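You operate a simulated robot arm through the tools that you are given. There is no shell and no other tool. Be economical: measure what you need, move in short steps, check, and stop when the job is done.

You are at the controls of a simulated two-armed robot. One attempt, no reset.

## Task
Take the yellow card box on the top of the long bench and put it away on the middle shelf of the slim bookcase. Take the silver extension ring and leave it on the middle shelf of the grey drawer counter. Pick up the beads carton with one hand, pass it to the other hand and put it on the shelf under the grey table. Put the 0.6 grey shim from the bed top on top of the upright orange box and the 0.2 grey shim on top of the white steel box. Any order will do. Set down upright: beads carton.

Only the result counts: the job must be done as asked and must still hold three seconds after the hand-in. Knocking over, shifting, dropping, spilling or breaking anything else fails it.

## Robot
Two 7-joint arms with fingered hands on one trunk, on a base that drives. Base frame: it is fixed to the floor where the robot stands at the start and does not move with it; the origin is under the middle of the robot, x ahead of it, y to its left, z up; the surface under the hand at the start is at about z = 800. Lengths are in mm, angles in degrees, forces in N, time in s.
The left shoulder is at the start at [69, 182, 1147], the right one opposite. With the tool pointing down near the work surface each hand reaches from about 400 to 820 mm from the robot's upright axis, wherever it stands, measured 20 degrees to its own side. Places, roughly: beads carton [750, -1750, 750]; grey shim [-5750, -500, 500]; middle shelf of the grey drawer counter [-1800, -3600, 500]; middle shelf of the slim bookcase (54x15 cm) [520, -3760, 800]; shelf under the grey table [-1100, -1800, 300]; silver extension ring [250, 0, 750]; upright orange box [-6000, -750, 500]; white steel box [-6000, -500, 500]; yellow card box (11x10x8 cm) [500, -100, 800]. Payload 3.8 kg a hand.
The TCP of each hand is the grasp point between the finger pads, 30 mm short of the fingertips. In the tool frame z runs along the fingers and y along their closing line. Largest opening 104 mm; the body of the gripper starts 35 mm behind the TCP. The gripper is a hand of 4 fingers: y runs from the thumb to the fingers, the wrist lies at [-17, -104, -178] in the tool frame.
Orientation is that of the tool frame in the base frame, as a unit quaternion [w, x, y, z]. With the fingers straight down and the wrist toward the robot, the tool's x, y and z point along [0, 1, 0], [1, 0, 0] and [0, 0, -1] of the base frame.

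## Interface
- The arms move only by the tool move_arm. It takes "left_series", "right_series" or both (then of equal length, played together; a hand with none holds still); each is text: rows parted by semicolons, each of 6 numbers parted by spaces: the shift along the tool's x, y, z in mm, then the turn, a rotation vector about the tool's x, y, z in degrees. In form: dx dy dz ax ay az; .... A call has 1 to 8 rows; each row is the pose to reach, as a shift and turn from the pose commanded when the call began, along the tool's axes at that moment. Rows are played at 5 a second. More than 50 mm and 8.6 degrees between two rows, and nothing of the call is played. Where a pose cannot be reached the arm comes as near as it can. A force on the tool above 40 N (or 10 N above the force at the start of the call, whichever is more), or a blocked arm, ends the call early, and 0.2 s more pass. In this call time passes only in rows, and 0.2 s behind the last. It gives the time, the measured TCP pose, the force on the tool (base axes), the opening and the grip force at its end, in the units of the frame above (readings bear some noise), with the torque about the TCP (base axes, N m) and any sound that the robot's microphone picked up.
- Cameras (640 x 400 px; columns grow to the right, rows downward): "scene" is now at [152.3, -10.1, 1307.7]; the picture's right is [-0.12, -0.99, 0.00], its down [-0.73, 0.09, -0.68] and it looks along [0.67, -0.08, -0.73] (base axes); focal length 279 px, centre (320, 200). "left" rides on the left gripper at [-66, -90, -125] in its tool frame; the picture's right is [-0.78, -0.30, 0.56], its down [0.57, -0.70, 0.43] and it looks along [0.27, 0.65, 0.71] (tool axes); focal length 275 px, centre (320, 200). "right" rides on the right gripper at [66, -90, -126] in its tool frame; the picture's right is [-0.78, 0.30, -0.56], its down [-0.57, -0.70, 0.42] and it looks along [-0.26, 0.65, 0.71] (tool axes); focal length 275 px, centre (320, 200).
- capture(camera): a new picture of that camera. No time passes.
- slide_trunk(by): slides the trunk up (or, below 0, down) by that many mm; the arms and the scene camera ride with it, the base frame stays. It gives what a move gives, with no picture.
- roll_base(legs): drives the robot by 1 to 6 legs, each [ahead, left, turn to the left] in mm, mm and degrees, along the robot's own axes; the way and the turn of a leg run together, so that a leg with both is an arc; at most 1500 mm and 180 degrees a leg. The arms and the cameras ride along, it lands a little off, and it stops where it bumps. It gives what a move gives.
- curl_fingers(index, middle, ring, thumb_bend, thumb_turn, hand): sets how far each is bent, from 0 (flat) to 100 (curled in); at 30 the hand is open as for a grip, at 70 the pads meet at the TCP. One left out holds its place. A second passes; each finger stops where it meets its share of the squeeze, and holds until it gets a number again. It is the only way to open and close the hand. It gives what a move gives, with no picture; readings hold the bend of each and the force on the fingers (four entries, about 0 where the hand has none), thumb and palm. thumb_turn goes from beside the hand (0) to across from the fingers (100), as for a grip.
- pan_tilt(pan, tilt): turns the head with the scene camera to pan (to the left, within 86 degrees either way) and tilt (down, from -29 to 69), counted from straight ahead of the robot. It gives what a move gives.
- probe_pixels(camera, pixels): for up to 12 pixels [column, row] of the newest picture of that camera ("zoom" is the newest enlarged one), the place [x, y, z] in the base frame of the surface seen there, good to about 2 mm. No time passes.
- zoom(camera, box): a new picture of the part [left, top, right, bottom] of that camera's present view, enlarged. No time passes.
- sign_off(): hands the job in; it is judged then, once.

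Work in short steps. Measure before you move; look again where a grasp or a placing could have gone wrong, and mend it. You have 117 turns and 110 pictures in all, those below and enlarged ones among them. Open the grippers and draw the arms clear of the work before you hand the job in, unless the task says otherwise; then end with one line.

The tools are called after "Emit:" as a command line: name --argument value ..., lists and objects as JSON in quotes. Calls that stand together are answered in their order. move_arm: Moves the arms, as the interface text tells. Its arguments: {"type":"object","properties":{"left_series":{"type":"string"},"right_series":{"type":"string"}},"required":[]} The other tools are called the same way: slide_trunk (by) slides the trunk up or down; curl_fingers (index, middle, ring, thumb_bend, thumb_turn, hand) moves the fingers one by one; roll_base (legs) drives the base; pan_tilt (pan, tilt) turns the head that bears the scene camera; capture (camera) takes a picture; probe_pixels (camera, pixels) gives the place of the surface under pixels of a picture; zoom (camera, box) takes an enlarged picture of a part of a camera's view; sign_off () hands the job in.

At the start:

```text
time_s: 0.0
left_ee_pos: [580.9, 138.6, 1060.3]
left_orientation: [0.0, 0.707, 0.707, -0.001]
left_contact_force: [-0.1, -0.1, 0.5]
left_ft_torque: [0.04, 0.0, 0.01]
left_width: 103.4
left_grip_force: 0.1
left_shape: jaw
left_bend: [30.0, 30.0, 30.0, 30.0, 97.0]
left_finger forces: [0.0, 0.0, 0.0, 0.0, 0.1, 0.0]
right_ee_pos: [452.1, -416.3, 975.2]
right_orientation: [0.0, 0.707, 0.707, 0.0]
right_contact_force: [-0.1, -0.4, 0.4]
right_ft_torque: [-0.02, -0.04, -0.01]
right_width: 103.7
right_grip_force: 0.1
right_shape: jaw
right_bend: [30.0, 30.0, 30.0, 30.0, 97.0]
right_finger forces: [0.0, 0.1, 0.0, 0.0, 0.0, 0.0]
trunk travel left (down, up): [-300.0, 456.0]
robot x, y, heading: [0.5, 1.0, 0.0]
head pan, tilt: [-6.8, 47.2]
```

scene: 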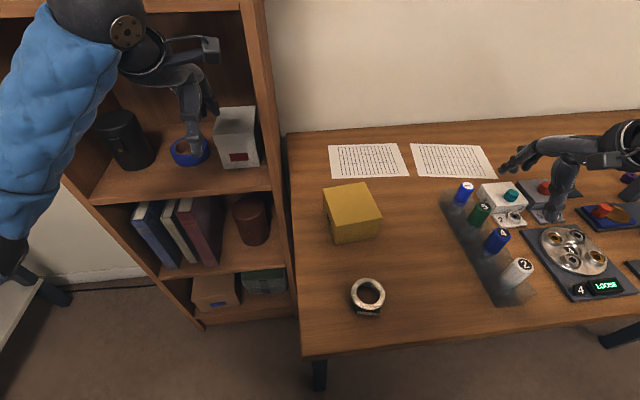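
right: 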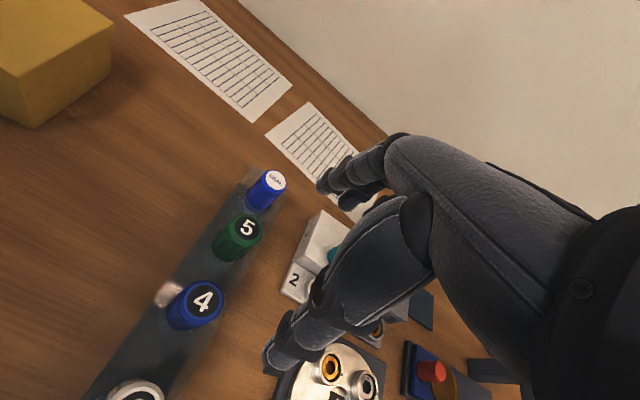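
left: 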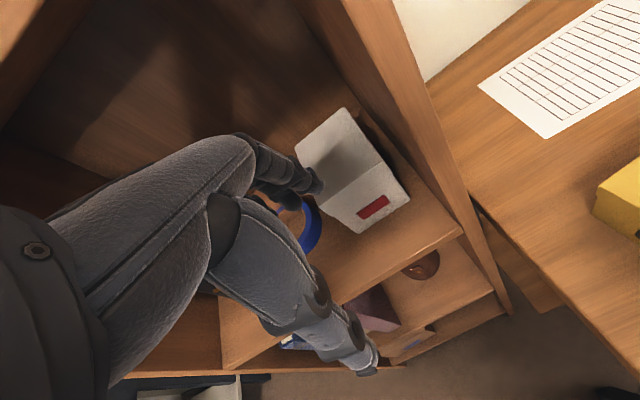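

The scene picture shows the yellow box at about (352,213) and the silver ring at (367,296). I probe both, and the bench edge.

Emit:
probe_pixels --camera "scene" --pixels '[[323, 190], [366, 183], [381, 215], [333, 226], [335, 242], [381, 236], [367, 283], [353, 296], [383, 296], [367, 310], [368, 293], [330, 290]]'

Emit:
zoom --camera "scene" --box '[290, 160, 450, 360]'

```text
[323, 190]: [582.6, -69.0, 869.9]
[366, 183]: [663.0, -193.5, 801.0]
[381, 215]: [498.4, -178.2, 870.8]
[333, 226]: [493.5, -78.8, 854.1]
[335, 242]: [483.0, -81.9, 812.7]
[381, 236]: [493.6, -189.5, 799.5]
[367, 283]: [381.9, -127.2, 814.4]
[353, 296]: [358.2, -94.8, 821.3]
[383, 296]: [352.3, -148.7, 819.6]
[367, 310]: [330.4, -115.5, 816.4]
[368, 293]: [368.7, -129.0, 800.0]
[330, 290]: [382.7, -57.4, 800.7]
```

```text
2.00 times, centred on (370, 260) of scene
```

zoom: 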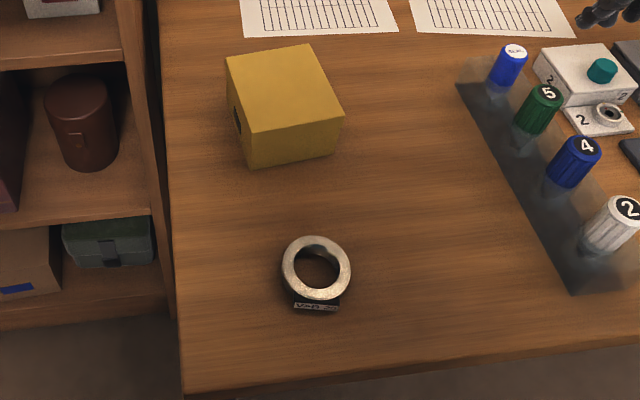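

I need the box's exact edges to choose the grasp, so I probe points on it and the ring in the zoom picture.

Emit:
probe_pixels --camera "zoom" --pixels '[[230, 64], [307, 48], [339, 113], [247, 129], [285, 90], [250, 160], [290, 145], [335, 150], [236, 110], [316, 240], [316, 296], [288, 268]]'

Emit:
pan_tilt --pan -60 --tilt 25

Emit:
capture --camera "scene"

```text
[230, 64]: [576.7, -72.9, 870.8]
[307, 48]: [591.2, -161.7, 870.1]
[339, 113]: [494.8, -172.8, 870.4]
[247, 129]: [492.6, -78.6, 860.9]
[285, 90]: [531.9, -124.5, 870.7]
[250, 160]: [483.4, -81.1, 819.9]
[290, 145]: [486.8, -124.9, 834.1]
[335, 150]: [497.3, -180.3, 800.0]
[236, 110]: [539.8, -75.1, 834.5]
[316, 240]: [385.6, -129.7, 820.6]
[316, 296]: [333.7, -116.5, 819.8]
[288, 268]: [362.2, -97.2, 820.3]
```

```text
time_s: 1.2
left_ee_pos: [580.2, 137.9, 1060.5]
left_orientation: [-0.001, 0.706, 0.708, 0.0]
left_contact_force: [0.0, 0.7, -0.2]
left_ft_torque: [-0.01, 0.0, 0.0]
left_width: 103.5
left_grip_force: 0.1
left_shape: jaw
left_bend: [30.0, 30.0, 30.0, 30.0, 97.0]
left_finger forces: [0.0, 0.0, 0.1, 0.1, 0.0, 0.0]
right_ee_pos: [451.7, -417.0, 974.7]
right_orientation: [0.001, 0.707, 0.707, 0.0]
right_contact_force: [0.5, -0.2, 0.4]
right_ft_torque: [0.03, -0.02, -0.02]
right_width: 103.6
right_grip_force: 0.0
right_shape: jaw
right_bend: [30.0, 30.0, 30.0, 30.0, 97.0]
right_finger forces: [0.0, 0.0, 0.1, 0.0, 0.1, 0.0]
trunk travel left (down, up): [-300.0, 456.0]
robot x, y, heading: [-0.7, -3.6, -0.0]
head pan, tilt: [-60.0, 25.0]
```

```text
105 pictures are left
```

scene: 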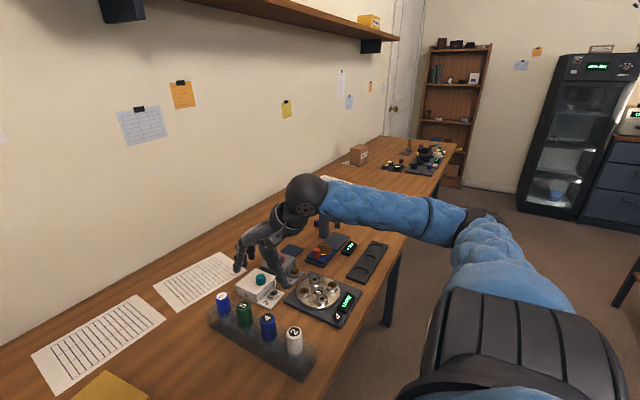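

The right side shows the bench running away with the beads carton at (358,155) and a bookcase at (455,110). Before choosing grasps I want to see the target shelves, so I back off, turn right and look.

Emit:
roll_base --legs '[[-600, 0, 0], [0, 0, -110]]'

Emit:
pan_tilt --pan 15 --tilt 15

Emit:
capture --camera "scene"

Emit:
pan_tilt --pan -40 --tilt 15

Emit:
capture --camera "scene"

```text
time_s: 9.2
left_ee_pos: [-662.1, -595.7, 1060.9]
left_orientation: [-0.001, 0.984, -0.178, 0.0]
left_contact_force: [0.0, 0.6, -0.1]
left_ft_torque: [0.01, -0.02, 0.02]
left_width: 103.8
left_grip_force: 0.1
left_shape: jaw
left_bend: [30.0, 30.0, 30.0, 30.0, 97.0]
left_finger forces: [0.0, 0.1, 0.1, 0.0, 0.1, 0.0]
right_ee_pos: [-1135.2, -279.7, 976.1]
right_orientation: [0.0, 0.984, -0.178, 0.0]
right_contact_force: [0.6, -0.7, -0.1]
right_ft_torque: [0.02, 0.03, -0.02]
right_width: 103.6
right_grip_force: 0.0
right_shape: jaw
right_bend: [30.0, 30.0, 30.0, 30.0, 97.0]
right_finger forces: [0.0, 0.1, 0.1, 0.1, 0.0, 0.1]
trunk travel left (down, up): [-300.0, 456.0]
robot x, y, heading: [-582.3, -4.5, -110.7]
head pan, tilt: [-60.0, 25.0]
```

```text
time_s: 10.7
left_ee_pos: [-663.1, -595.8, 1061.1]
left_orientation: [-0.001, 0.984, -0.179, 0.001]
left_contact_force: [0.1, 0.0, 0.4]
left_ft_torque: [0.03, -0.03, 0.02]
left_width: 103.6
left_grip_force: 0.1
left_shape: jaw
left_bend: [30.0, 30.0, 30.0, 30.0, 97.0]
left_finger forces: [0.0, 0.0, 0.0, 0.1, 0.1, 0.0]
right_ee_pos: [-1135.2, -280.6, 975.9]
right_orientation: [0.0, 0.984, -0.179, 0.0]
right_contact_force: [-0.1, -0.3, 0.3]
right_ft_torque: [0.0, -0.02, 0.01]
right_width: 103.5
right_grip_force: 0.2
right_shape: jaw
right_bend: [30.0, 30.0, 30.0, 30.0, 97.0]
right_finger forces: [0.1, 0.1, 0.0, 0.0, 0.1, 0.1]
trunk travel left (down, up): [-300.0, 456.0]
robot x, y, heading: [-588.2, -5.4, -110.9]
head pan, tilt: [15.0, 15.0]
```

```text
104 pictures are left
```

scene: 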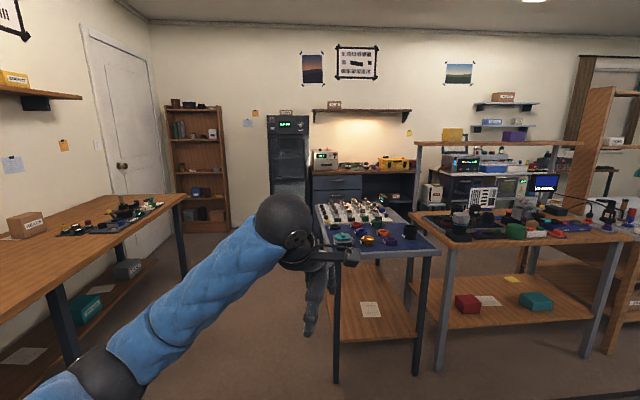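

```text
time_s: 11.9
left_ee_pos: [-661.6, -595.6, 1061.6]
left_orientation: [-0.001, 0.984, -0.178, 0.0]
left_contact_force: [-0.3, 0.0, 0.0]
left_ft_torque: [0.0, -0.01, 0.02]
left_width: 103.7
left_grip_force: 0.0
left_shape: jaw
left_bend: [30.0, 30.0, 30.0, 30.0, 97.0]
left_finger forces: [0.0, 0.0, 0.0, 0.1, 0.1, 0.0]
right_ee_pos: [-1134.6, -280.4, 975.1]
right_orientation: [0.001, 0.984, -0.179, 0.0]
right_contact_force: [1.3, -0.1, 0.5]
right_ft_torque: [0.0, 0.02, -0.04]
right_width: 103.7
right_grip_force: 0.0
right_shape: jaw
right_bend: [30.0, 30.0, 30.0, 30.0, 97.0]
right_finger forces: [0.0, 0.0, 0.0, 0.0, 0.0, 0.0]
trunk travel left (down, up): [-300.0, 456.0]
robot x, y, heading: [-587.4, -2.8, -110.8]
head pan, tilt: [-40.0, 15.0]
```

```text
103 pictures are left
```

scene: 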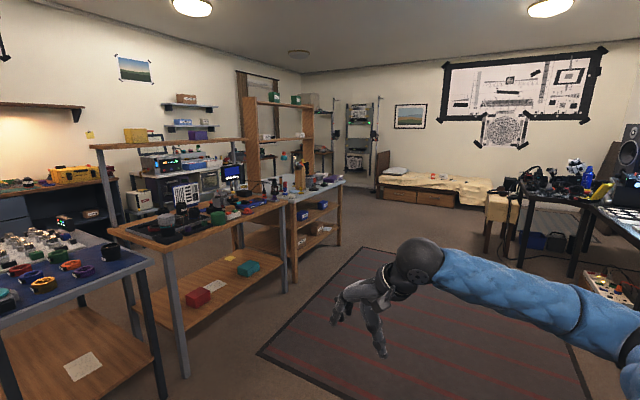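

Bookcase at about (200,150) and the counter at (370,185) in the first picture. I look back there, zoom, and measure shelf gaps.

Emit:
pan_tilt --pan 15 --tilt 15

Emit:
zoom --camera "scene" --box '[140, 90, 300, 240]'

Emit:
probe_pixels --camera "scene" --pixels '[[200, 140], [200, 171], [200, 202], [168, 150], [228, 200], [272, 200], [340, 170], [335, 186], [410, 175], [370, 185], [345, 285], [380, 320]]'

Emit:
zoom --camera "scene" --box '[290, 130, 450, 230]'

```text
time_s: 13.2
left_ee_pos: [-662.4, -596.4, 1060.8]
left_orientation: [0.0, 0.984, -0.179, 0.0]
left_contact_force: [0.1, -0.4, 0.1]
left_ft_torque: [0.03, -0.01, 0.01]
left_width: 103.6
left_grip_force: 0.1
left_shape: jaw
left_bend: [30.0, 30.0, 30.0, 30.0, 97.0]
left_finger forces: [0.0, 0.1, 0.0, 0.0, 0.1, 0.1]
right_ee_pos: [-1135.4, -280.9, 976.0]
right_orientation: [0.0, 0.984, -0.178, 0.0]
right_contact_force: [0.1, -0.6, -0.6]
right_ft_torque: [-0.02, 0.02, 0.0]
right_width: 103.7
right_grip_force: 0.0
right_shape: jaw
right_bend: [30.0, 30.0, 30.0, 30.0, 97.0]
right_finger forces: [0.1, 0.0, 0.0, 0.0, 0.0, 0.1]
trunk travel left (down, up): [-300.0, 456.0]
robot x, y, heading: [-590.1, -6.7, -111.0]
head pan, tilt: [15.0, 15.0]
```

```text
2.67 times, centred on (220, 165) of scene
```

zoom: 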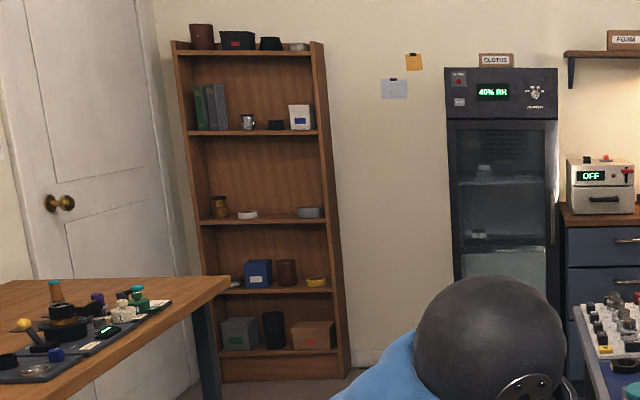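

```text
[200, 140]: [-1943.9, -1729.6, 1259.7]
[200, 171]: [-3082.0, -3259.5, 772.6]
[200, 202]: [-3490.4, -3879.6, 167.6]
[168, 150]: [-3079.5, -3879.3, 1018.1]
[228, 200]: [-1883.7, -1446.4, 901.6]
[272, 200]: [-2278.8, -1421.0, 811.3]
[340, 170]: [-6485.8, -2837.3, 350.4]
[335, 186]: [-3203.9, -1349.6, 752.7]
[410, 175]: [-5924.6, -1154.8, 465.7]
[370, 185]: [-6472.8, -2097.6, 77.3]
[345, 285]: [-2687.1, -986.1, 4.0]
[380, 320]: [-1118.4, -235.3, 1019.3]
```

```text
4.00 times, centred on (370, 180) of scene
```

zoom: 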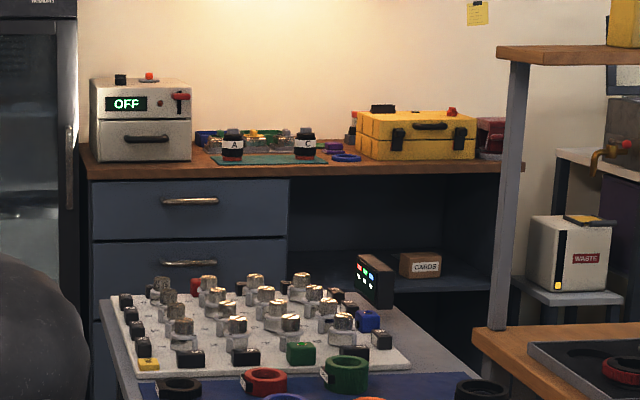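

The counter's open shelf (with a CARDS box) is at zoom (390,275). I probe it there and re-take the bookcase zoom for probing.

Emit:
probe_pixels --camera "zoom" --pixels '[[420, 278], [350, 270], [470, 285], [450, 220], [330, 182], [480, 172], [100, 175], [490, 300], [370, 200], [290, 220], [150, 100], [250, 215]]'

Emit:
zoom --camera "scene" --box '[140, 90, 300, 240]'

Emit:
probe_pixels --camera "zoom" --pixels '[[270, 130], [270, 221], [260, 293], [280, 180], [195, 180], [333, 180], [250, 214], [310, 211], [220, 205], [275, 350], [90, 285], [300, 255]]'

```text
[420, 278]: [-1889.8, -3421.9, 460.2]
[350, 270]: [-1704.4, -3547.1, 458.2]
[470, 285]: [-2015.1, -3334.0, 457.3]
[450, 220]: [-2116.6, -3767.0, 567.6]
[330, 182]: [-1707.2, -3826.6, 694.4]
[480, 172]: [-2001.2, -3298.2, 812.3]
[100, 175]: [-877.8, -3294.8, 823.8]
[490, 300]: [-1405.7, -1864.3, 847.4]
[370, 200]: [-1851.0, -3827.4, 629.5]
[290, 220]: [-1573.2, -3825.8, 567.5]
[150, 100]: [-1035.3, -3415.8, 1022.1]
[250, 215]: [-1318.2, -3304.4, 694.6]
```

```text
2.67 times, centred on (220, 165) of scene
```

zoom: 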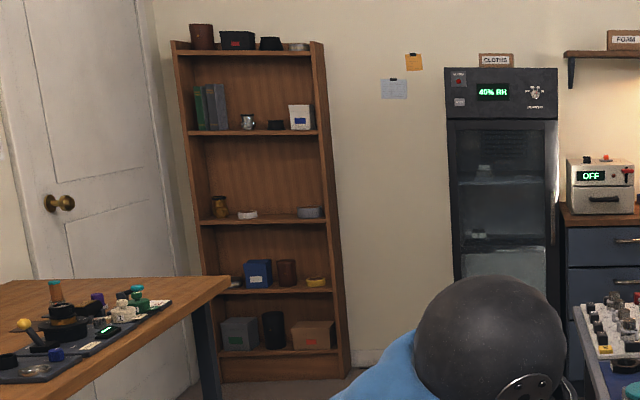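

```text
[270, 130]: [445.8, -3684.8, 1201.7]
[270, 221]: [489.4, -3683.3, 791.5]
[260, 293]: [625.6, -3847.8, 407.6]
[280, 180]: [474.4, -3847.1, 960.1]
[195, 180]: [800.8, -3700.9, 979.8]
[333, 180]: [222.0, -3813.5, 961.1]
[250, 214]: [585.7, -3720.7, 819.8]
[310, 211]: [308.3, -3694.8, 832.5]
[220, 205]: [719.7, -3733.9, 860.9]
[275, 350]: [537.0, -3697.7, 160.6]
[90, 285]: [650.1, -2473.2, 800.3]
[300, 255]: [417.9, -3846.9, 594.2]
```

Bookcase middle shelf top is z≈800 with a 400 gap and free room around x≈450. The counter shelf is z≈459 with room around x≈-1700. Top-down grasps fit both. I return to the bench for the ring with the left hand.

Emit:
roll_base --legs '[[0, 0, 111], [440, -300, 0]]'

Emit:
pan_tilt --pan 10 --tilt 50

Emit:
zoom --camera "scene" --box '[240, 100, 400, 200]'

Emit:
capture --camera "scene"

Emit:
curl_fingers --hand "right" --index 15 --middle 15 --ring 15 --thumb_bend 15

```text
time_s: 20.9
left_ee_pos: [438.8, -176.6, 1060.8]
left_orientation: [-0.001, 0.712, 0.702, -0.001]
left_contact_force: [0.3, -0.3, 0.4]
left_ft_torque: [-0.04, 0.0, -0.04]
left_width: 103.5
left_grip_force: 0.0
left_shape: jaw
left_bend: [30.0, 30.0, 30.0, 30.0, 97.0]
left_finger forces: [0.1, 0.0, 0.1, 0.1, 0.0, 0.0]
right_ee_pos: [299.7, -728.8, 974.8]
right_orientation: [0.0, 0.713, 0.701, -0.001]
right_contact_force: [0.2, 0.7, 0.6]
right_ft_torque: [-0.01, 0.0, 0.02]
right_width: 103.6
right_grip_force: 0.1
right_shape: jaw
right_bend: [30.0, 30.0, 30.0, 30.0, 97.0]
right_finger forces: [0.0, 0.0, 0.0, 0.0, 0.1, 0.0]
trunk travel left (down, up): [-300.0, 456.0]
robot x, y, heading: [-145.5, -304.5, -1.1]
head pan, tilt: [15.0, 15.0]
```

```text
time_s: 21.9
left_ee_pos: [436.6, -176.6, 1061.1]
left_orientation: [0.0, 0.713, 0.701, 0.0]
left_contact_force: [0.2, 0.1, 0.2]
left_ft_torque: [-0.01, 0.0, 0.0]
left_width: 103.6
left_grip_force: 0.0
left_shape: jaw
left_bend: [30.0, 30.0, 30.0, 30.0, 97.0]
left_finger forces: [0.1, 0.1, 0.0, 0.0, 0.0, 0.0]
right_ee_pos: [299.8, -729.2, 976.0]
right_orientation: [-0.001, 0.713, 0.701, 0.001]
right_contact_force: [0.3, 0.6, 0.1]
right_ft_torque: [0.0, -0.04, -0.01]
right_width: 103.9
right_grip_force: 0.1
right_shape: jaw
right_bend: [30.0, 30.0, 30.0, 30.0, 97.0]
right_finger forces: [0.0, 0.0, 0.1, 0.0, 0.0, 0.0]
trunk travel left (down, up): [-300.0, 456.0]
robot x, y, heading: [-147.2, -305.6, -1.1]
head pan, tilt: [10.0, 50.0]
```

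```text
4.00 times, centred on (320, 150) of scene
```

zoom: 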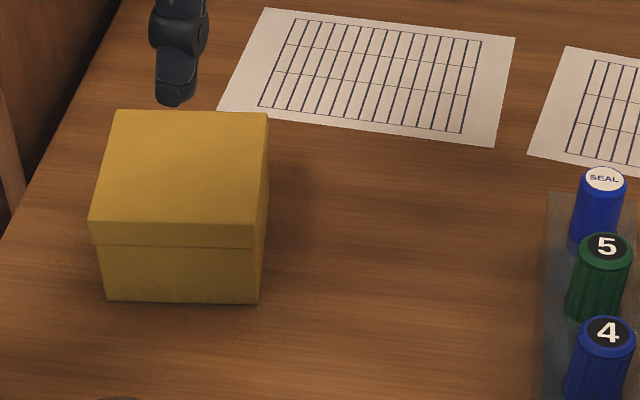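

```text
98 pictures are left
```

scene: 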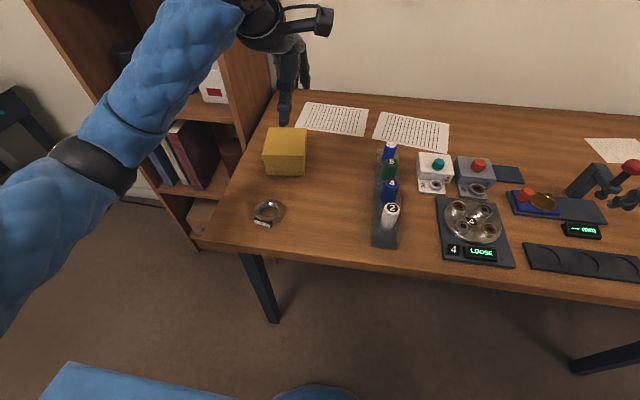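

```text
time_s: 22.9
left_ee_pos: [436.6, -177.4, 1060.6]
left_orientation: [-0.001, 0.712, 0.702, 0.0]
left_contact_force: [0.0, 0.1, 0.3]
left_ft_torque: [0.01, 0.01, -0.02]
left_width: 103.5
left_grip_force: 0.0
left_shape: jaw
left_bend: [30.0, 30.0, 30.0, 30.0, 97.0]
left_finger forces: [0.0, 0.1, 0.0, 0.0, 0.1, 0.1]
right_ee_pos: [299.2, -728.7, 976.4]
right_orientation: [0.0, 0.714, 0.701, 0.001]
right_contact_force: [0.0, 0.2, -1.1]
right_ft_torque: [0.01, 0.0, -0.01]
right_width: 136.8
right_grip_force: 0.1
right_shape: fingers
right_bend: [15.0, 15.0, 15.0, 15.0, 97.0]
right_finger forces: [0.0, 0.0, 0.1, 0.0, 0.0, 0.1]
trunk travel left (down, up): [-300.0, 456.0]
robot x, y, heading: [-145.3, -305.0, -1.1]
head pan, tilt: [10.0, 50.0]
```

The right hand opens to 137 mm at bend 15, enough for the box. Now I look closely at the ring at (268,212).

Emit:
zoom --camera "scene" --box '[236, 190, 300, 230]'

Emit:
probe_pixels --camera "zoom" --pixels '[[320, 105], [440, 180], [230, 200], [310, 270], [320, 190], [230, 340], [300, 350], [190, 320], [390, 320], [330, 160]]'

```text
10.00 times, centred on (268, 210) of scene
```

zoom: 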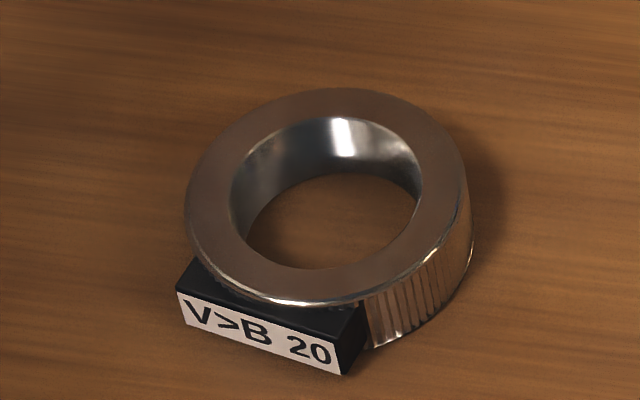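

```text
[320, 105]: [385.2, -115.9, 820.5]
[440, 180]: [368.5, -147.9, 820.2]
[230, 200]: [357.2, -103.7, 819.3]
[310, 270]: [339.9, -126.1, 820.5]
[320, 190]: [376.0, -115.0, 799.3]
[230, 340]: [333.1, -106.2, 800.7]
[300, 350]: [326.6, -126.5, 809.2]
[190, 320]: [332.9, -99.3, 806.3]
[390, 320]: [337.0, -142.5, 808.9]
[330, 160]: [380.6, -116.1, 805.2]
```

The ring's label face points toward the robot, about 13° to the left, so I grip along that axis with the thumb on the label. I bring the left hand over the ring down to z≈860 and look.

Emit:
move_arm --left_series "27 -40 0 0 0 4; 53.6 -80.7 0 0 0 8; 53.6 -80.7 45 0 0 11.7; 53.6 -80.7 90 0 0 11.7; 53.6 -80.7 135 0 0 11.7; 53.6 -80.7 180 0 0 11.7; 53.6 -80.7 195 0 0 11.7"

Emit:
capture --camera "left"

Emit:
capture --camera "scene"

```text
time_s: 24.5
left_ee_pos: [359.0, -123.5, 865.2]
left_orientation: [0.001, 0.781, 0.625, 0.0]
left_contact_force: [-0.7, 0.6, 0.2]
left_ft_torque: [0.0, -0.02, 0.0]
left_width: 103.7
left_grip_force: 0.1
left_shape: jaw
left_bend: [30.0, 30.0, 30.0, 30.0, 97.0]
left_finger forces: [0.1, 0.1, 0.0, 0.0, 0.0, 0.0]
right_ee_pos: [298.8, -729.9, 975.7]
right_orientation: [0.0, 0.713, 0.701, 0.0]
right_contact_force: [1.0, -0.2, 0.3]
right_ft_torque: [-0.04, 0.01, 0.0]
right_width: 136.7
right_grip_force: 0.2
right_shape: fingers
right_bend: [15.0, 15.0, 15.0, 15.0, 97.0]
right_finger forces: [0.0, 0.1, 0.1, 0.0, 0.0, 0.1]
trunk travel left (down, up): [-300.0, 456.0]
robot x, y, heading: [-143.3, -307.4, -0.9]
head pan, tilt: [10.0, 50.0]
```

```text
96 pictures are left
```

left: 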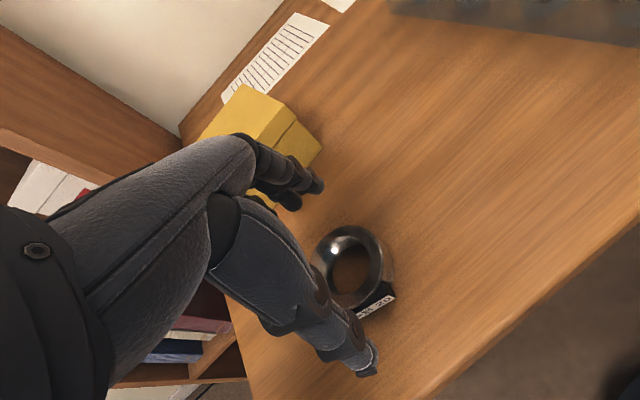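

```text
95 pictures are left
```

scene: 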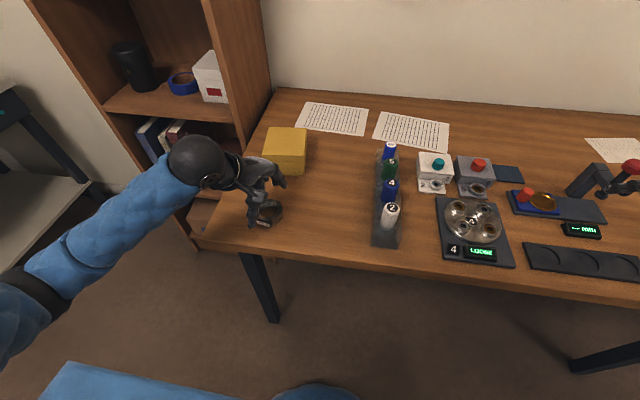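

The ring sits at (352,268) in the left picture, just where the grasp point projects. I descend to z≈833 and close.

Emit:
move_arm --left_series "0 0 20 0 0 0; 0 0 32 0 0 0"

Emit:
curl_fingers --hand "left" --index 48 --middle 48 --ring 48 --thumb_bend 48

Emit:
capture --camera "left"

```text
time_s: 25.1
left_ee_pos: [357.7, -123.3, 832.8]
left_orientation: [-0.001, 0.78, 0.625, 0.0]
left_contact_force: [-0.1, 0.4, -0.7]
left_ft_torque: [0.0, 0.04, 0.01]
left_width: 103.8
left_grip_force: 0.0
left_shape: jaw
left_bend: [30.0, 30.0, 30.0, 30.0, 97.0]
left_finger forces: [0.0, 0.0, 0.0, 0.0, 0.0, 0.1]
right_ee_pos: [299.4, -729.3, 974.7]
right_orientation: [0.0, 0.713, 0.701, 0.001]
right_contact_force: [-0.4, 0.7, 1.2]
right_ft_torque: [0.0, 0.02, 0.0]
right_width: 136.7
right_grip_force: 0.0
right_shape: fingers
right_bend: [15.0, 15.0, 15.0, 15.0, 97.0]
right_finger forces: [0.0, 0.1, 0.1, 0.0, 0.0, 0.0]
trunk travel left (down, up): [-300.0, 456.0]
robot x, y, heading: [-143.8, -306.2, -0.9]
head pan, tilt: [10.0, 50.0]
```

```text
time_s: 26.1
left_ee_pos: [357.6, -122.7, 833.6]
left_orientation: [0.001, 0.781, 0.624, 0.001]
left_contact_force: [4.2, 0.2, 10.5]
left_ft_torque: [0.07, -0.51, 0.03]
left_width: 63.2
left_grip_force: 6.3
left_shape: fingers
left_bend: [46.0, 45.0, 48.0, 47.0, 97.0]
left_finger forces: [1.5, 9.3, 0.0, 0.1, 1.2, 0.0]
right_ee_pos: [299.3, -728.0, 975.6]
right_orientation: [0.0, 0.714, 0.7, -0.001]
right_contact_force: [0.1, -0.6, 0.5]
right_ft_torque: [-0.02, 0.01, 0.01]
right_width: 136.6
right_grip_force: 0.1
right_shape: fingers
right_bend: [15.0, 15.0, 15.0, 15.0, 97.0]
right_finger forces: [0.0, 0.0, 0.1, 0.0, 0.0, 0.0]
trunk travel left (down, up): [-300.0, 456.0]
robot x, y, heading: [-147.3, -304.8, -1.0]
head pan, tilt: [10.0, 50.0]
```

```text
94 pictures are left
```

left: 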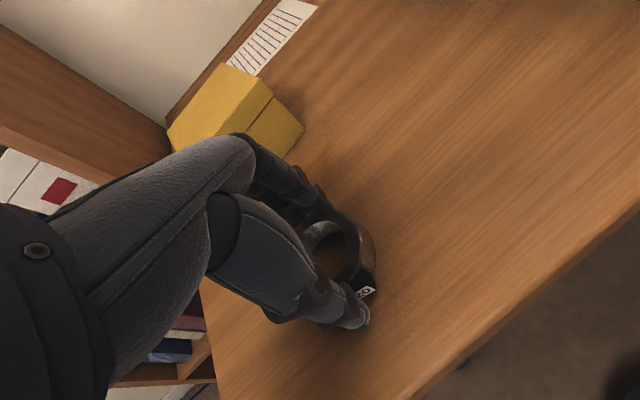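

The fingers have reached the ring (width 63). I squeeze a bit more, then lift slightly to test.

Emit:
curl_fingers --hand "left" --index 60 --middle 60 --ring 60 --thumb_bend 60

Emit:
move_arm --left_series "0 0 -15 0 0 0; 0 0 -30 0 0 0"

Emit:
capture --camera "left"

```text
time_s: 27.1
left_ee_pos: [358.0, -123.2, 834.5]
left_orientation: [0.002, 0.78, 0.625, 0.002]
left_contact_force: [6.7, -1.0, 16.5]
left_ft_torque: [0.03, -0.92, -0.05]
left_width: 59.6
left_grip_force: 20.9
left_shape: fingers
left_bend: [49.0, 49.0, 59.0, 49.0, 96.0]
left_finger forces: [8.9, 20.5, 1.1, 0.0, 12.1, 0.0]
right_ee_pos: [299.9, -729.5, 974.7]
right_orientation: [0.0, 0.713, 0.701, 0.0]
right_contact_force: [-0.1, -0.1, 0.0]
right_ft_torque: [0.04, -0.03, 0.01]
right_width: 136.6
right_grip_force: 0.1
right_shape: fingers
right_bend: [15.0, 15.0, 15.0, 15.0, 97.0]
right_finger forces: [0.0, 0.1, 0.0, 0.0, 0.0, 0.0]
trunk travel left (down, up): [-300.0, 456.0]
robot x, y, heading: [-146.7, -305.7, -1.2]
head pan, tilt: [10.0, 50.0]
```

```text
time_s: 27.7
left_ee_pos: [355.7, -123.5, 862.4]
left_orientation: [-0.001, 0.781, 0.625, -0.002]
left_contact_force: [-0.4, -0.1, -0.9]
left_ft_torque: [0.04, 0.04, 0.01]
left_width: 59.5
left_grip_force: 13.9
left_shape: fingers
left_bend: [50.0, 52.0, 59.0, 49.0, 96.0]
left_finger forces: [7.6, 6.3, 0.3, 0.1, 14.2, 0.0]
right_ee_pos: [300.4, -729.3, 974.0]
right_orientation: [0.0, 0.713, 0.701, 0.0]
right_contact_force: [0.2, 0.8, 0.2]
right_ft_torque: [-0.02, -0.03, -0.01]
right_width: 136.3
right_grip_force: 0.1
right_shape: fingers
right_bend: [15.0, 15.0, 15.0, 15.0, 97.0]
right_finger forces: [0.0, 0.0, 0.0, 0.0, 0.1, 0.0]
trunk travel left (down, up): [-300.0, 456.0]
robot x, y, heading: [-142.0, -305.4, -1.0]
head pan, tilt: [10.0, 50.0]
```

```text
93 pictures are left
```

left: 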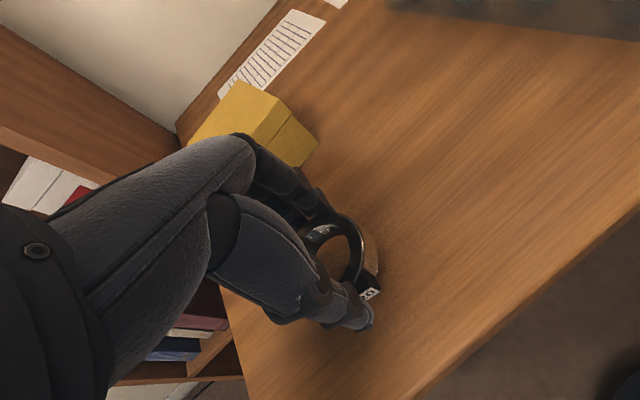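

The ring is held (it moved up with the hand, grip 14 N). I raise and retract the left hand, and probe how far out the left bookcase stands.

Emit:
move_arm --left_series "0 0 -45 0 0 0; 0 -15 -90 0 0 -4; 0 -50 -130 0 0 -8; 0 -90 -160 0 0 -12"

Emit:
probe_pixels --camera "scene" --pixels '[[110, 110], [235, 90], [192, 247], [150, 180], [245, 140], [200, 245]]'

```text
refused: row 3 steps farther than a row can; nothing moved
```

```text
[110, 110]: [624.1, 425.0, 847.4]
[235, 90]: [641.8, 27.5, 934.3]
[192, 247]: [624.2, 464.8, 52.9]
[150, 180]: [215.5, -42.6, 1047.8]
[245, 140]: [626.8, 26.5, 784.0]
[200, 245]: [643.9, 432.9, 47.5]
```

The left bookcase front is at x≈624, so there's room. I lift the ring with smaller steps and then shift the base to put the box in the right hand's reach.

Emit:
move_arm --left_series "0 0 -45 0 0 0; 0 -10 -90 0 0 -4; 0 -40 -120 0 0 -8; 0 -80 -140 0 0 -12"

Emit:
roll_base --legs '[[40, 365, 1.0]]'

Emit:
pan_tilt --pan -10 --tilt 45

Emit:
capture --camera "scene"

```text
time_s: 28.7
left_ee_pos: [276.4, -104.0, 1001.9]
left_orientation: [-0.002, 0.711, 0.703, 0.0]
left_contact_force: [-0.7, 0.1, -1.7]
left_ft_torque: [0.02, 0.02, -0.04]
left_width: 59.6
left_grip_force: 14.0
left_shape: fingers
left_bend: [50.0, 52.0, 60.0, 49.0, 96.0]
left_finger forces: [7.6, 6.3, 0.3, 0.1, 14.1, 0.0]
right_ee_pos: [299.0, -728.8, 976.3]
right_orientation: [-0.001, 0.713, 0.701, 0.0]
right_contact_force: [-0.7, 0.5, 0.6]
right_ft_torque: [-0.03, -0.02, -0.01]
right_width: 136.5
right_grip_force: 0.1
right_shape: fingers
right_bend: [15.0, 15.0, 15.0, 15.0, 97.0]
right_finger forces: [0.0, 0.0, 0.1, 0.0, 0.0, 0.0]
trunk travel left (down, up): [-300.0, 456.0]
robot x, y, heading: [-140.3, -304.0, -1.0]
head pan, tilt: [10.0, 50.0]
```

```text
time_s: 31.1
left_ee_pos: [315.1, 274.8, 1000.7]
left_orientation: [0.0, 0.704, 0.71, -0.001]
left_contact_force: [-0.8, 0.6, -0.6]
left_ft_torque: [-0.03, 0.02, 0.0]
left_width: 60.0
left_grip_force: 14.1
left_shape: fingers
left_bend: [50.0, 52.0, 60.0, 49.0, 96.0]
left_finger forces: [7.5, 6.1, 0.3, 0.0, 14.1, 0.0]
right_ee_pos: [350.6, -349.4, 977.1]
right_orientation: [0.001, 0.706, 0.708, -0.001]
right_contact_force: [0.2, 0.6, 0.8]
right_ft_torque: [-0.01, -0.03, 0.02]
right_width: 136.3
right_grip_force: 0.1
right_shape: fingers
right_bend: [15.0, 15.0, 15.0, 15.0, 97.0]
right_finger forces: [0.0, 0.0, 0.0, 0.1, 0.0, 0.2]
trunk travel left (down, up): [-300.0, 456.0]
robot x, y, heading: [-103.0, 64.9, 0.4]
head pan, tilt: [10.0, 50.0]
```

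```text
time_s: 31.9
left_ee_pos: [315.7, 275.0, 1001.6]
left_orientation: [-0.001, 0.703, 0.711, 0.0]
left_contact_force: [0.4, 0.6, -0.7]
left_ft_torque: [-0.02, 0.0, -0.02]
left_width: 59.8
left_grip_force: 14.3
left_shape: fingers
left_bend: [50.0, 52.0, 60.0, 49.0, 96.0]
left_finger forces: [7.4, 6.2, 0.3, 0.1, 14.1, 0.0]
right_ee_pos: [350.8, -348.4, 975.8]
right_orientation: [0.0, 0.706, 0.708, 0.0]
right_contact_force: [-0.2, 1.0, 0.1]
right_ft_torque: [-0.01, 0.02, 0.02]
right_width: 136.5
right_grip_force: 0.2
right_shape: fingers
right_bend: [15.0, 15.0, 15.0, 15.0, 97.0]
right_finger forces: [0.0, 0.0, 0.0, 0.0, 0.1, 0.0]
trunk travel left (down, up): [-300.0, 456.0]
robot x, y, heading: [-100.3, 65.3, 0.1]
head pan, tilt: [-10.0, 45.0]
```

```text
92 pictures are left
```

scene: 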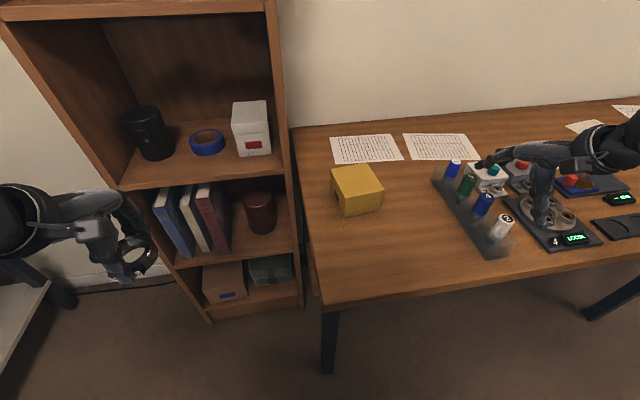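

I swing the right hand over the box centre (538,-125), yawed 6°, still at height, then start down.

Emit:
move_arm --right_series "37 31 0 0 0 -2; 74 62 0 0 0 -4; 112 93 0 0 0 -6; 149 124 0 0 0 -6; 186 155 0 0 0 -6; 224 187 0 0 0 -6; 224 187 40 0 0 -6; 224 187 80 0 0 -6"

Emit:
capture --camera "right"

Emit:
capture --camera "scene"

```text
time_s: 33.7
left_ee_pos: [316.4, 275.3, 1001.4]
left_orientation: [0.0, 0.704, 0.71, 0.0]
left_contact_force: [0.4, 0.3, -1.8]
left_ft_torque: [0.03, -0.02, 0.0]
left_width: 59.3
left_grip_force: 14.1
left_shape: fingers
left_bend: [50.0, 52.0, 60.0, 49.0, 96.0]
left_finger forces: [7.4, 6.3, 0.2, 0.1, 14.1, 0.0]
right_ee_pos: [536.8, -124.8, 893.9]
right_orientation: [0.001, 0.668, 0.744, -0.001]
right_contact_force: [0.3, 0.4, -0.7]
right_ft_torque: [0.0, -0.01, 0.0]
right_width: 136.7
right_grip_force: 0.1
right_shape: fingers
right_bend: [15.0, 15.0, 15.0, 15.0, 97.0]
right_finger forces: [0.0, 0.1, 0.0, 0.0, 0.0, 0.0]
trunk travel left (down, up): [-300.0, 456.0]
robot x, y, heading: [-104.1, 68.6, 0.0]
head pan, tilt: [-10.0, 45.0]
```

```text
91 pictures are left
```

right: 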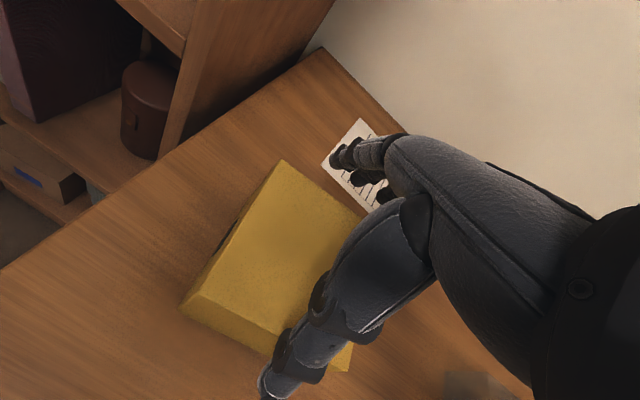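

```text
90 pictures are left
```

scene: 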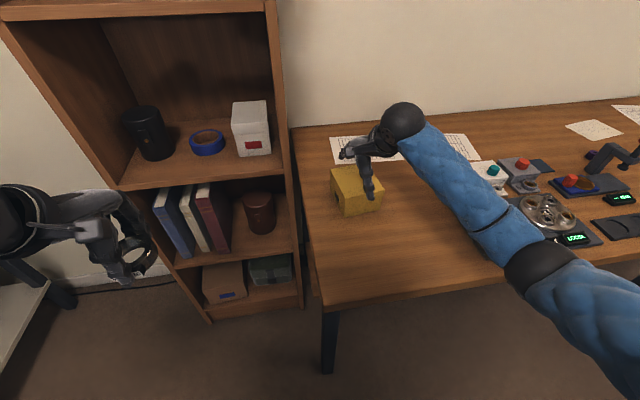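

The thumb is in front of the near face and the fingers beyond the far face. I descend to z≈842 (body just above the lid) and close gently.

Emit:
move_arm --right_series "1 1 20 0 0 0; 1 1 40 0 0 0; 1 1 52 0 0 0"

Emit:
capture --camera "right"

Emit:
zoom --camera "scene" --box '[300, 90, 460, 230]'

```text
time_s: 34.6
left_ee_pos: [314.2, 274.6, 1002.0]
left_orientation: [-0.001, 0.704, 0.71, -0.001]
left_contact_force: [0.7, 0.4, -0.5]
left_ft_torque: [0.02, 0.03, -0.02]
left_width: 59.6
left_grip_force: 13.7
left_shape: fingers
left_bend: [50.0, 52.0, 60.0, 49.0, 96.0]
left_finger forces: [7.4, 6.3, 0.3, 0.0, 14.0, 0.1]
right_ee_pos: [541.2, -122.7, 857.1]
right_orientation: [0.007, 0.668, 0.744, 0.011]
right_contact_force: [-8.9, -0.1, 19.7]
right_ft_torque: [0.01, 0.49, 0.03]
right_width: 143.3
right_grip_force: 11.8
right_shape: fingers
right_bend: [13.0, 15.0, 15.0, 8.0, 97.0]
right_finger forces: [4.8, 0.0, 0.0, 0.1, 18.8, 0.0]
trunk travel left (down, up): [-300.0, 456.0]
robot x, y, heading: [-101.5, 65.4, 0.2]
head pan, tilt: [-10.0, 45.0]
stopped in row 3 (right hand): the force on the tool passed its limit at 42 N (the readings are from after the stop); the commanded pose is now the measured one
```

```text
89 pictures are left
```

right: 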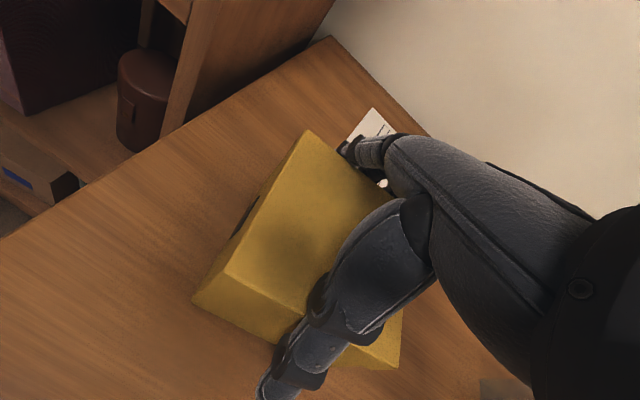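

```text
2.86 times, centred on (380, 160) of scene
```

zoom: 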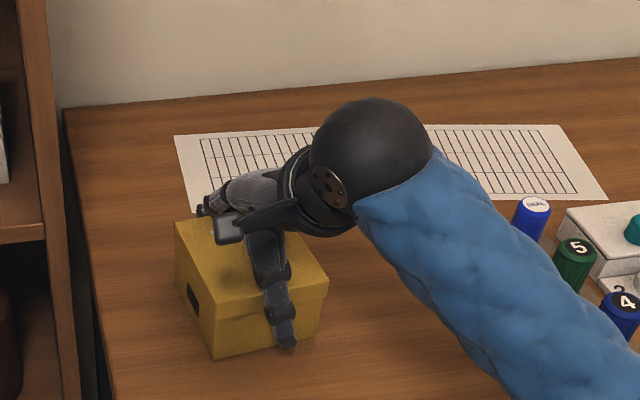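

The thumb and index roots meet the box edges at TCP z≈857, so I can't go lower at this spread. I lift 3 mm, shift 4 mm toward the robot, and close the fingers here; the tips then grip below the lid.

Emit:
move_arm --right_series "0 -4 -3 0 0 0"

Emit:
curl_fingers --hand "right" --index 38 --middle 38 --ring 38 --thumb_bend 38

Emit:
capture --camera "right"

Emit:
zoom --camera "scene" --box '[300, 90, 460, 230]'

```text
time_s: 35.0
left_ee_pos: [315.2, 274.2, 1001.9]
left_orientation: [-0.001, 0.704, 0.71, 0.0]
left_contact_force: [-0.1, 0.5, -0.6]
left_ft_torque: [0.03, -0.01, -0.03]
left_width: 59.8
left_grip_force: 14.3
left_shape: fingers
left_bend: [50.0, 52.0, 60.0, 49.0, 96.0]
left_finger forces: [7.4, 6.2, 0.2, 0.0, 14.1, 0.0]
right_ee_pos: [537.2, -124.7, 856.1]
right_orientation: [0.006, 0.668, 0.744, 0.008]
right_contact_force: [6.4, -0.2, 11.2]
right_ft_torque: [0.07, -0.17, -0.02]
right_width: 144.6
right_grip_force: 8.0
right_shape: fingers
right_bend: [11.0, 15.0, 14.0, 13.0, 97.0]
right_finger forces: [9.6, 0.1, 2.0, 0.0, 4.4, 0.0]
trunk travel left (down, up): [-300.0, 456.0]
robot x, y, heading: [-99.3, 66.9, 0.3]
head pan, tilt: [-10.0, 45.0]
```

```text
time_s: 36.0
left_ee_pos: [314.2, 274.6, 1002.0]
left_orientation: [0.0, 0.704, 0.71, 0.0]
left_contact_force: [-0.3, 0.2, -1.5]
left_ft_torque: [0.0, 0.0, -0.02]
left_width: 59.4
left_grip_force: 14.1
left_shape: fingers
left_bend: [50.0, 52.0, 60.0, 49.0, 96.0]
left_finger forces: [7.4, 6.2, 0.3, 0.0, 14.1, 0.0]
right_ee_pos: [537.5, -124.3, 856.7]
right_orientation: [0.006, 0.668, 0.745, 0.009]
right_contact_force: [5.4, -1.3, 20.3]
right_ft_torque: [-0.01, -0.78, 0.35]
right_width: 140.4
right_grip_force: 39.1
right_shape: fingers
right_bend: [14.0, 27.0, 29.0, 22.0, 95.0]
right_finger forces: [14.6, 14.7, 15.9, 0.1, 34.0, 0.1]
trunk travel left (down, up): [-300.0, 456.0]
robot x, y, heading: [-104.8, 63.3, 0.2]
head pan, tilt: [-10.0, 45.0]
```

```text
87 pictures are left
```

right: 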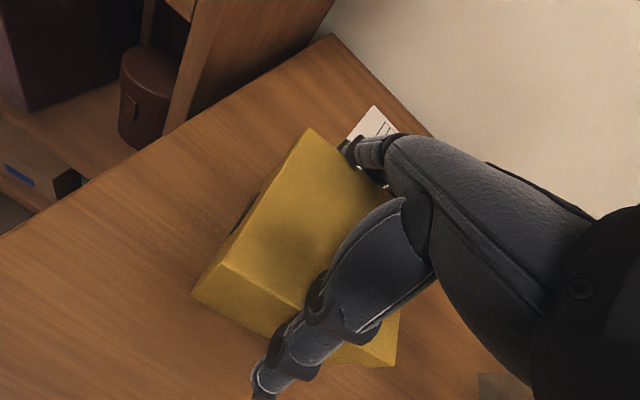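

```text
2.86 times, centred on (380, 160) of scene
```

zoom: 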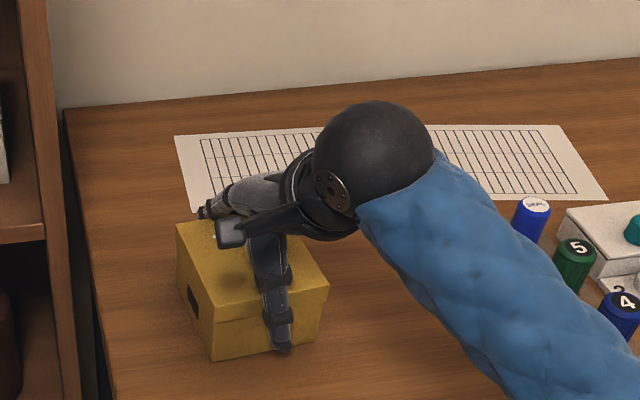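

The index finger stopped at bend 14 while the others went to 27–29, so it may be sitting on the edge. I zoom in on the fingers in the right camera.

Emit:
zoom --camera "right" --box '[200, 100, 440, 250]'

Emit:
capture --camera "left"

```text
2.67 times, centred on (320, 175) of right
```

zoom: 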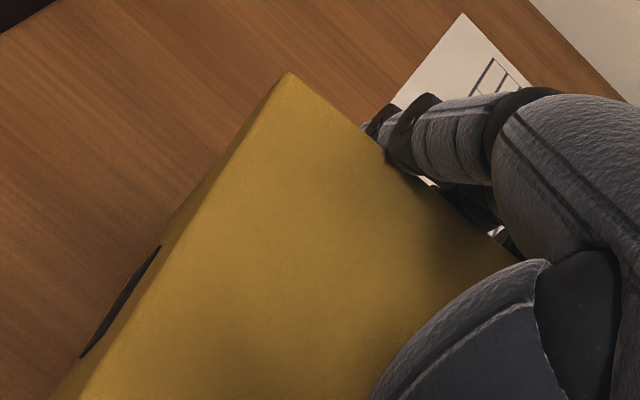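

```text
84 pictures are left
```

left: 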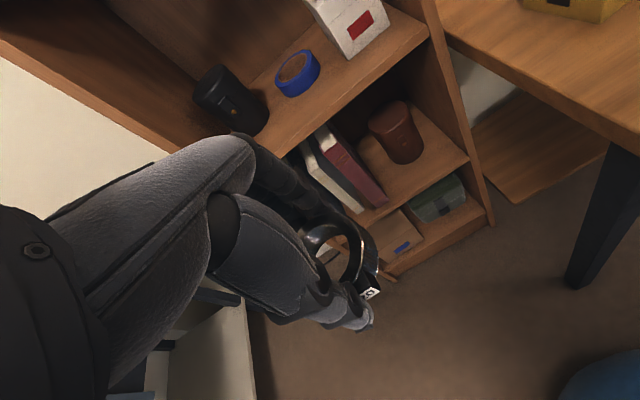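

The index finger lies across the far top edge. I rise 30 mm, open wider (bend 4), recentre, and go down again.

Emit:
curl_fingers --hand "right" --index 4 --middle 4 --ring 4 --thumb_bend 4

Emit:
move_arm --right_series "0 1 -20 0 0 0; 0 1 -10 0 0 0; 0 1 0 0 0 0; 0 1 8 0 0 0; 0 1 13 0 0 0"

```text
time_s: 37.0
left_ee_pos: [316.0, 275.1, 1002.2]
left_orientation: [-0.001, 0.705, 0.71, -0.001]
left_contact_force: [1.0, -0.5, -0.6]
left_ft_torque: [0.02, -0.02, 0.02]
left_width: 59.8
left_grip_force: 14.3
left_shape: fingers
left_bend: [50.0, 52.0, 60.0, 49.0, 96.0]
left_finger forces: [7.3, 6.2, 0.3, 0.0, 14.2, 0.0]
right_ee_pos: [537.4, -124.3, 854.6]
right_orientation: [0.004, 0.668, 0.744, 0.007]
right_contact_force: [-0.8, -0.3, -0.5]
right_ft_torque: [0.02, -0.04, 0.03]
right_width: 154.6
right_grip_force: 0.0
right_shape: fingers
right_bend: [4.0, 4.0, 4.0, 3.0, 97.0]
right_finger forces: [0.1, 0.1, 0.0, 0.1, 0.6, 0.0]
trunk travel left (down, up): [-300.0, 456.0]
robot x, y, heading: [-105.9, 69.0, -0.1]
head pan, tilt: [-10.0, 45.0]
```

```text
time_s: 38.2
left_ee_pos: [312.2, 275.9, 1003.6]
left_orientation: [0.002, 0.703, 0.711, 0.001]
left_contact_force: [-0.1, 0.2, -0.7]
left_ft_torque: [0.01, 0.03, 0.01]
left_width: 59.4
left_grip_force: 14.2
left_shape: fingers
left_bend: [50.0, 52.0, 60.0, 49.0, 96.0]
left_finger forces: [7.4, 6.2, 0.4, 0.0, 14.1, 0.0]
right_ee_pos: [537.5, -124.4, 847.6]
right_orientation: [0.008, 0.668, 0.744, 0.012]
right_contact_force: [-13.1, -2.3, 30.9]
right_ft_torque: [0.02, 1.01, 0.08]
right_width: 155.8
right_grip_force: 14.8
right_shape: fingers
right_bend: [4.0, 4.0, 4.0, 1.0, 97.0]
right_finger forces: [1.0, 0.1, 0.1, 0.0, 27.2, 0.1]
trunk travel left (down, up): [-300.0, 456.0]
robot x, y, heading: [-102.3, 67.3, 0.2]
head pan, tilt: [-10.0, 45.0]
```

At TCP z≈848 only the thumb presses. I ease up 3 mm and 3 mm toward the robot, then close.

Emit:
move_arm --right_series "0 -3 -8 0 0 0"

Emit:
curl_fingers --hand "right" --index 38 --middle 38 --ring 38 --thumb_bend 38

Emit:
zoom --camera "right" --box '[160, 100, 440, 400]'

```text
time_s: 38.6
left_ee_pos: [314.4, 274.8, 1001.5]
left_orientation: [-0.001, 0.704, 0.71, -0.001]
left_contact_force: [-0.5, 0.2, -0.8]
left_ft_torque: [-0.03, -0.04, -0.02]
left_width: 59.7
left_grip_force: 13.7
left_shape: fingers
left_bend: [50.0, 52.0, 60.0, 49.0, 96.0]
left_finger forces: [7.4, 6.2, 0.4, 0.0, 14.0, 0.0]
right_ee_pos: [534.8, -125.8, 848.7]
right_orientation: [0.004, 0.668, 0.744, 0.005]
right_contact_force: [1.0, -0.1, 6.8]
right_ft_torque: [0.02, 0.09, -0.01]
right_width: 156.6
right_grip_force: 4.6
right_shape: fingers
right_bend: [3.0, 4.0, 4.0, 3.0, 97.0]
right_finger forces: [3.7, 0.0, 0.8, 0.0, 4.9, 0.1]
trunk travel left (down, up): [-300.0, 456.0]
robot x, y, heading: [-102.3, 65.6, 0.0]
head pan, tilt: [-10.0, 45.0]
```

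```text
time_s: 39.6
left_ee_pos: [315.8, 273.4, 1002.5]
left_orientation: [-0.001, 0.704, 0.71, 0.0]
left_contact_force: [-0.1, -0.3, -0.6]
left_ft_torque: [-0.01, -0.01, -0.01]
left_width: 59.5
left_grip_force: 13.9
left_shape: fingers
left_bend: [50.0, 52.0, 60.0, 49.0, 96.0]
left_finger forces: [7.4, 6.2, 0.3, 0.0, 14.1, 0.0]
right_ee_pos: [535.2, -123.9, 850.2]
right_orientation: [0.005, 0.668, 0.744, 0.007]
right_contact_force: [4.0, 1.0, 14.1]
right_ft_torque: [0.03, -0.81, 0.34]
right_width: 147.7
right_grip_force: 48.8
right_shape: fingers
right_bend: [8.0, 28.0, 29.0, 23.0, 94.0]
right_finger forces: [15.1, 21.2, 17.9, 0.0, 43.7, 0.1]
trunk travel left (down, up): [-300.0, 456.0]
robot x, y, heading: [-103.9, 64.6, 0.3]
head pan, tilt: [-10.0, 45.0]
```

```text
1.33 times, centred on (300, 250) of right
```

zoom: 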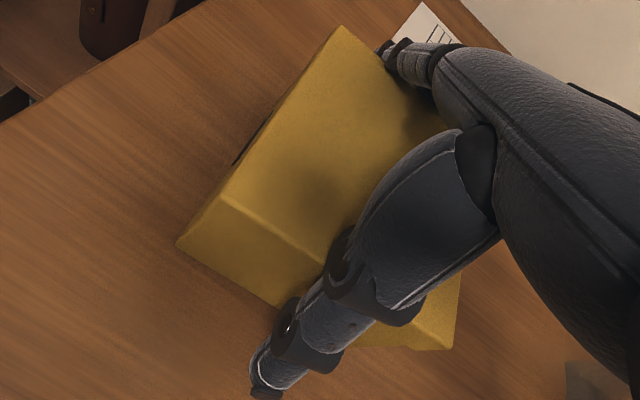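

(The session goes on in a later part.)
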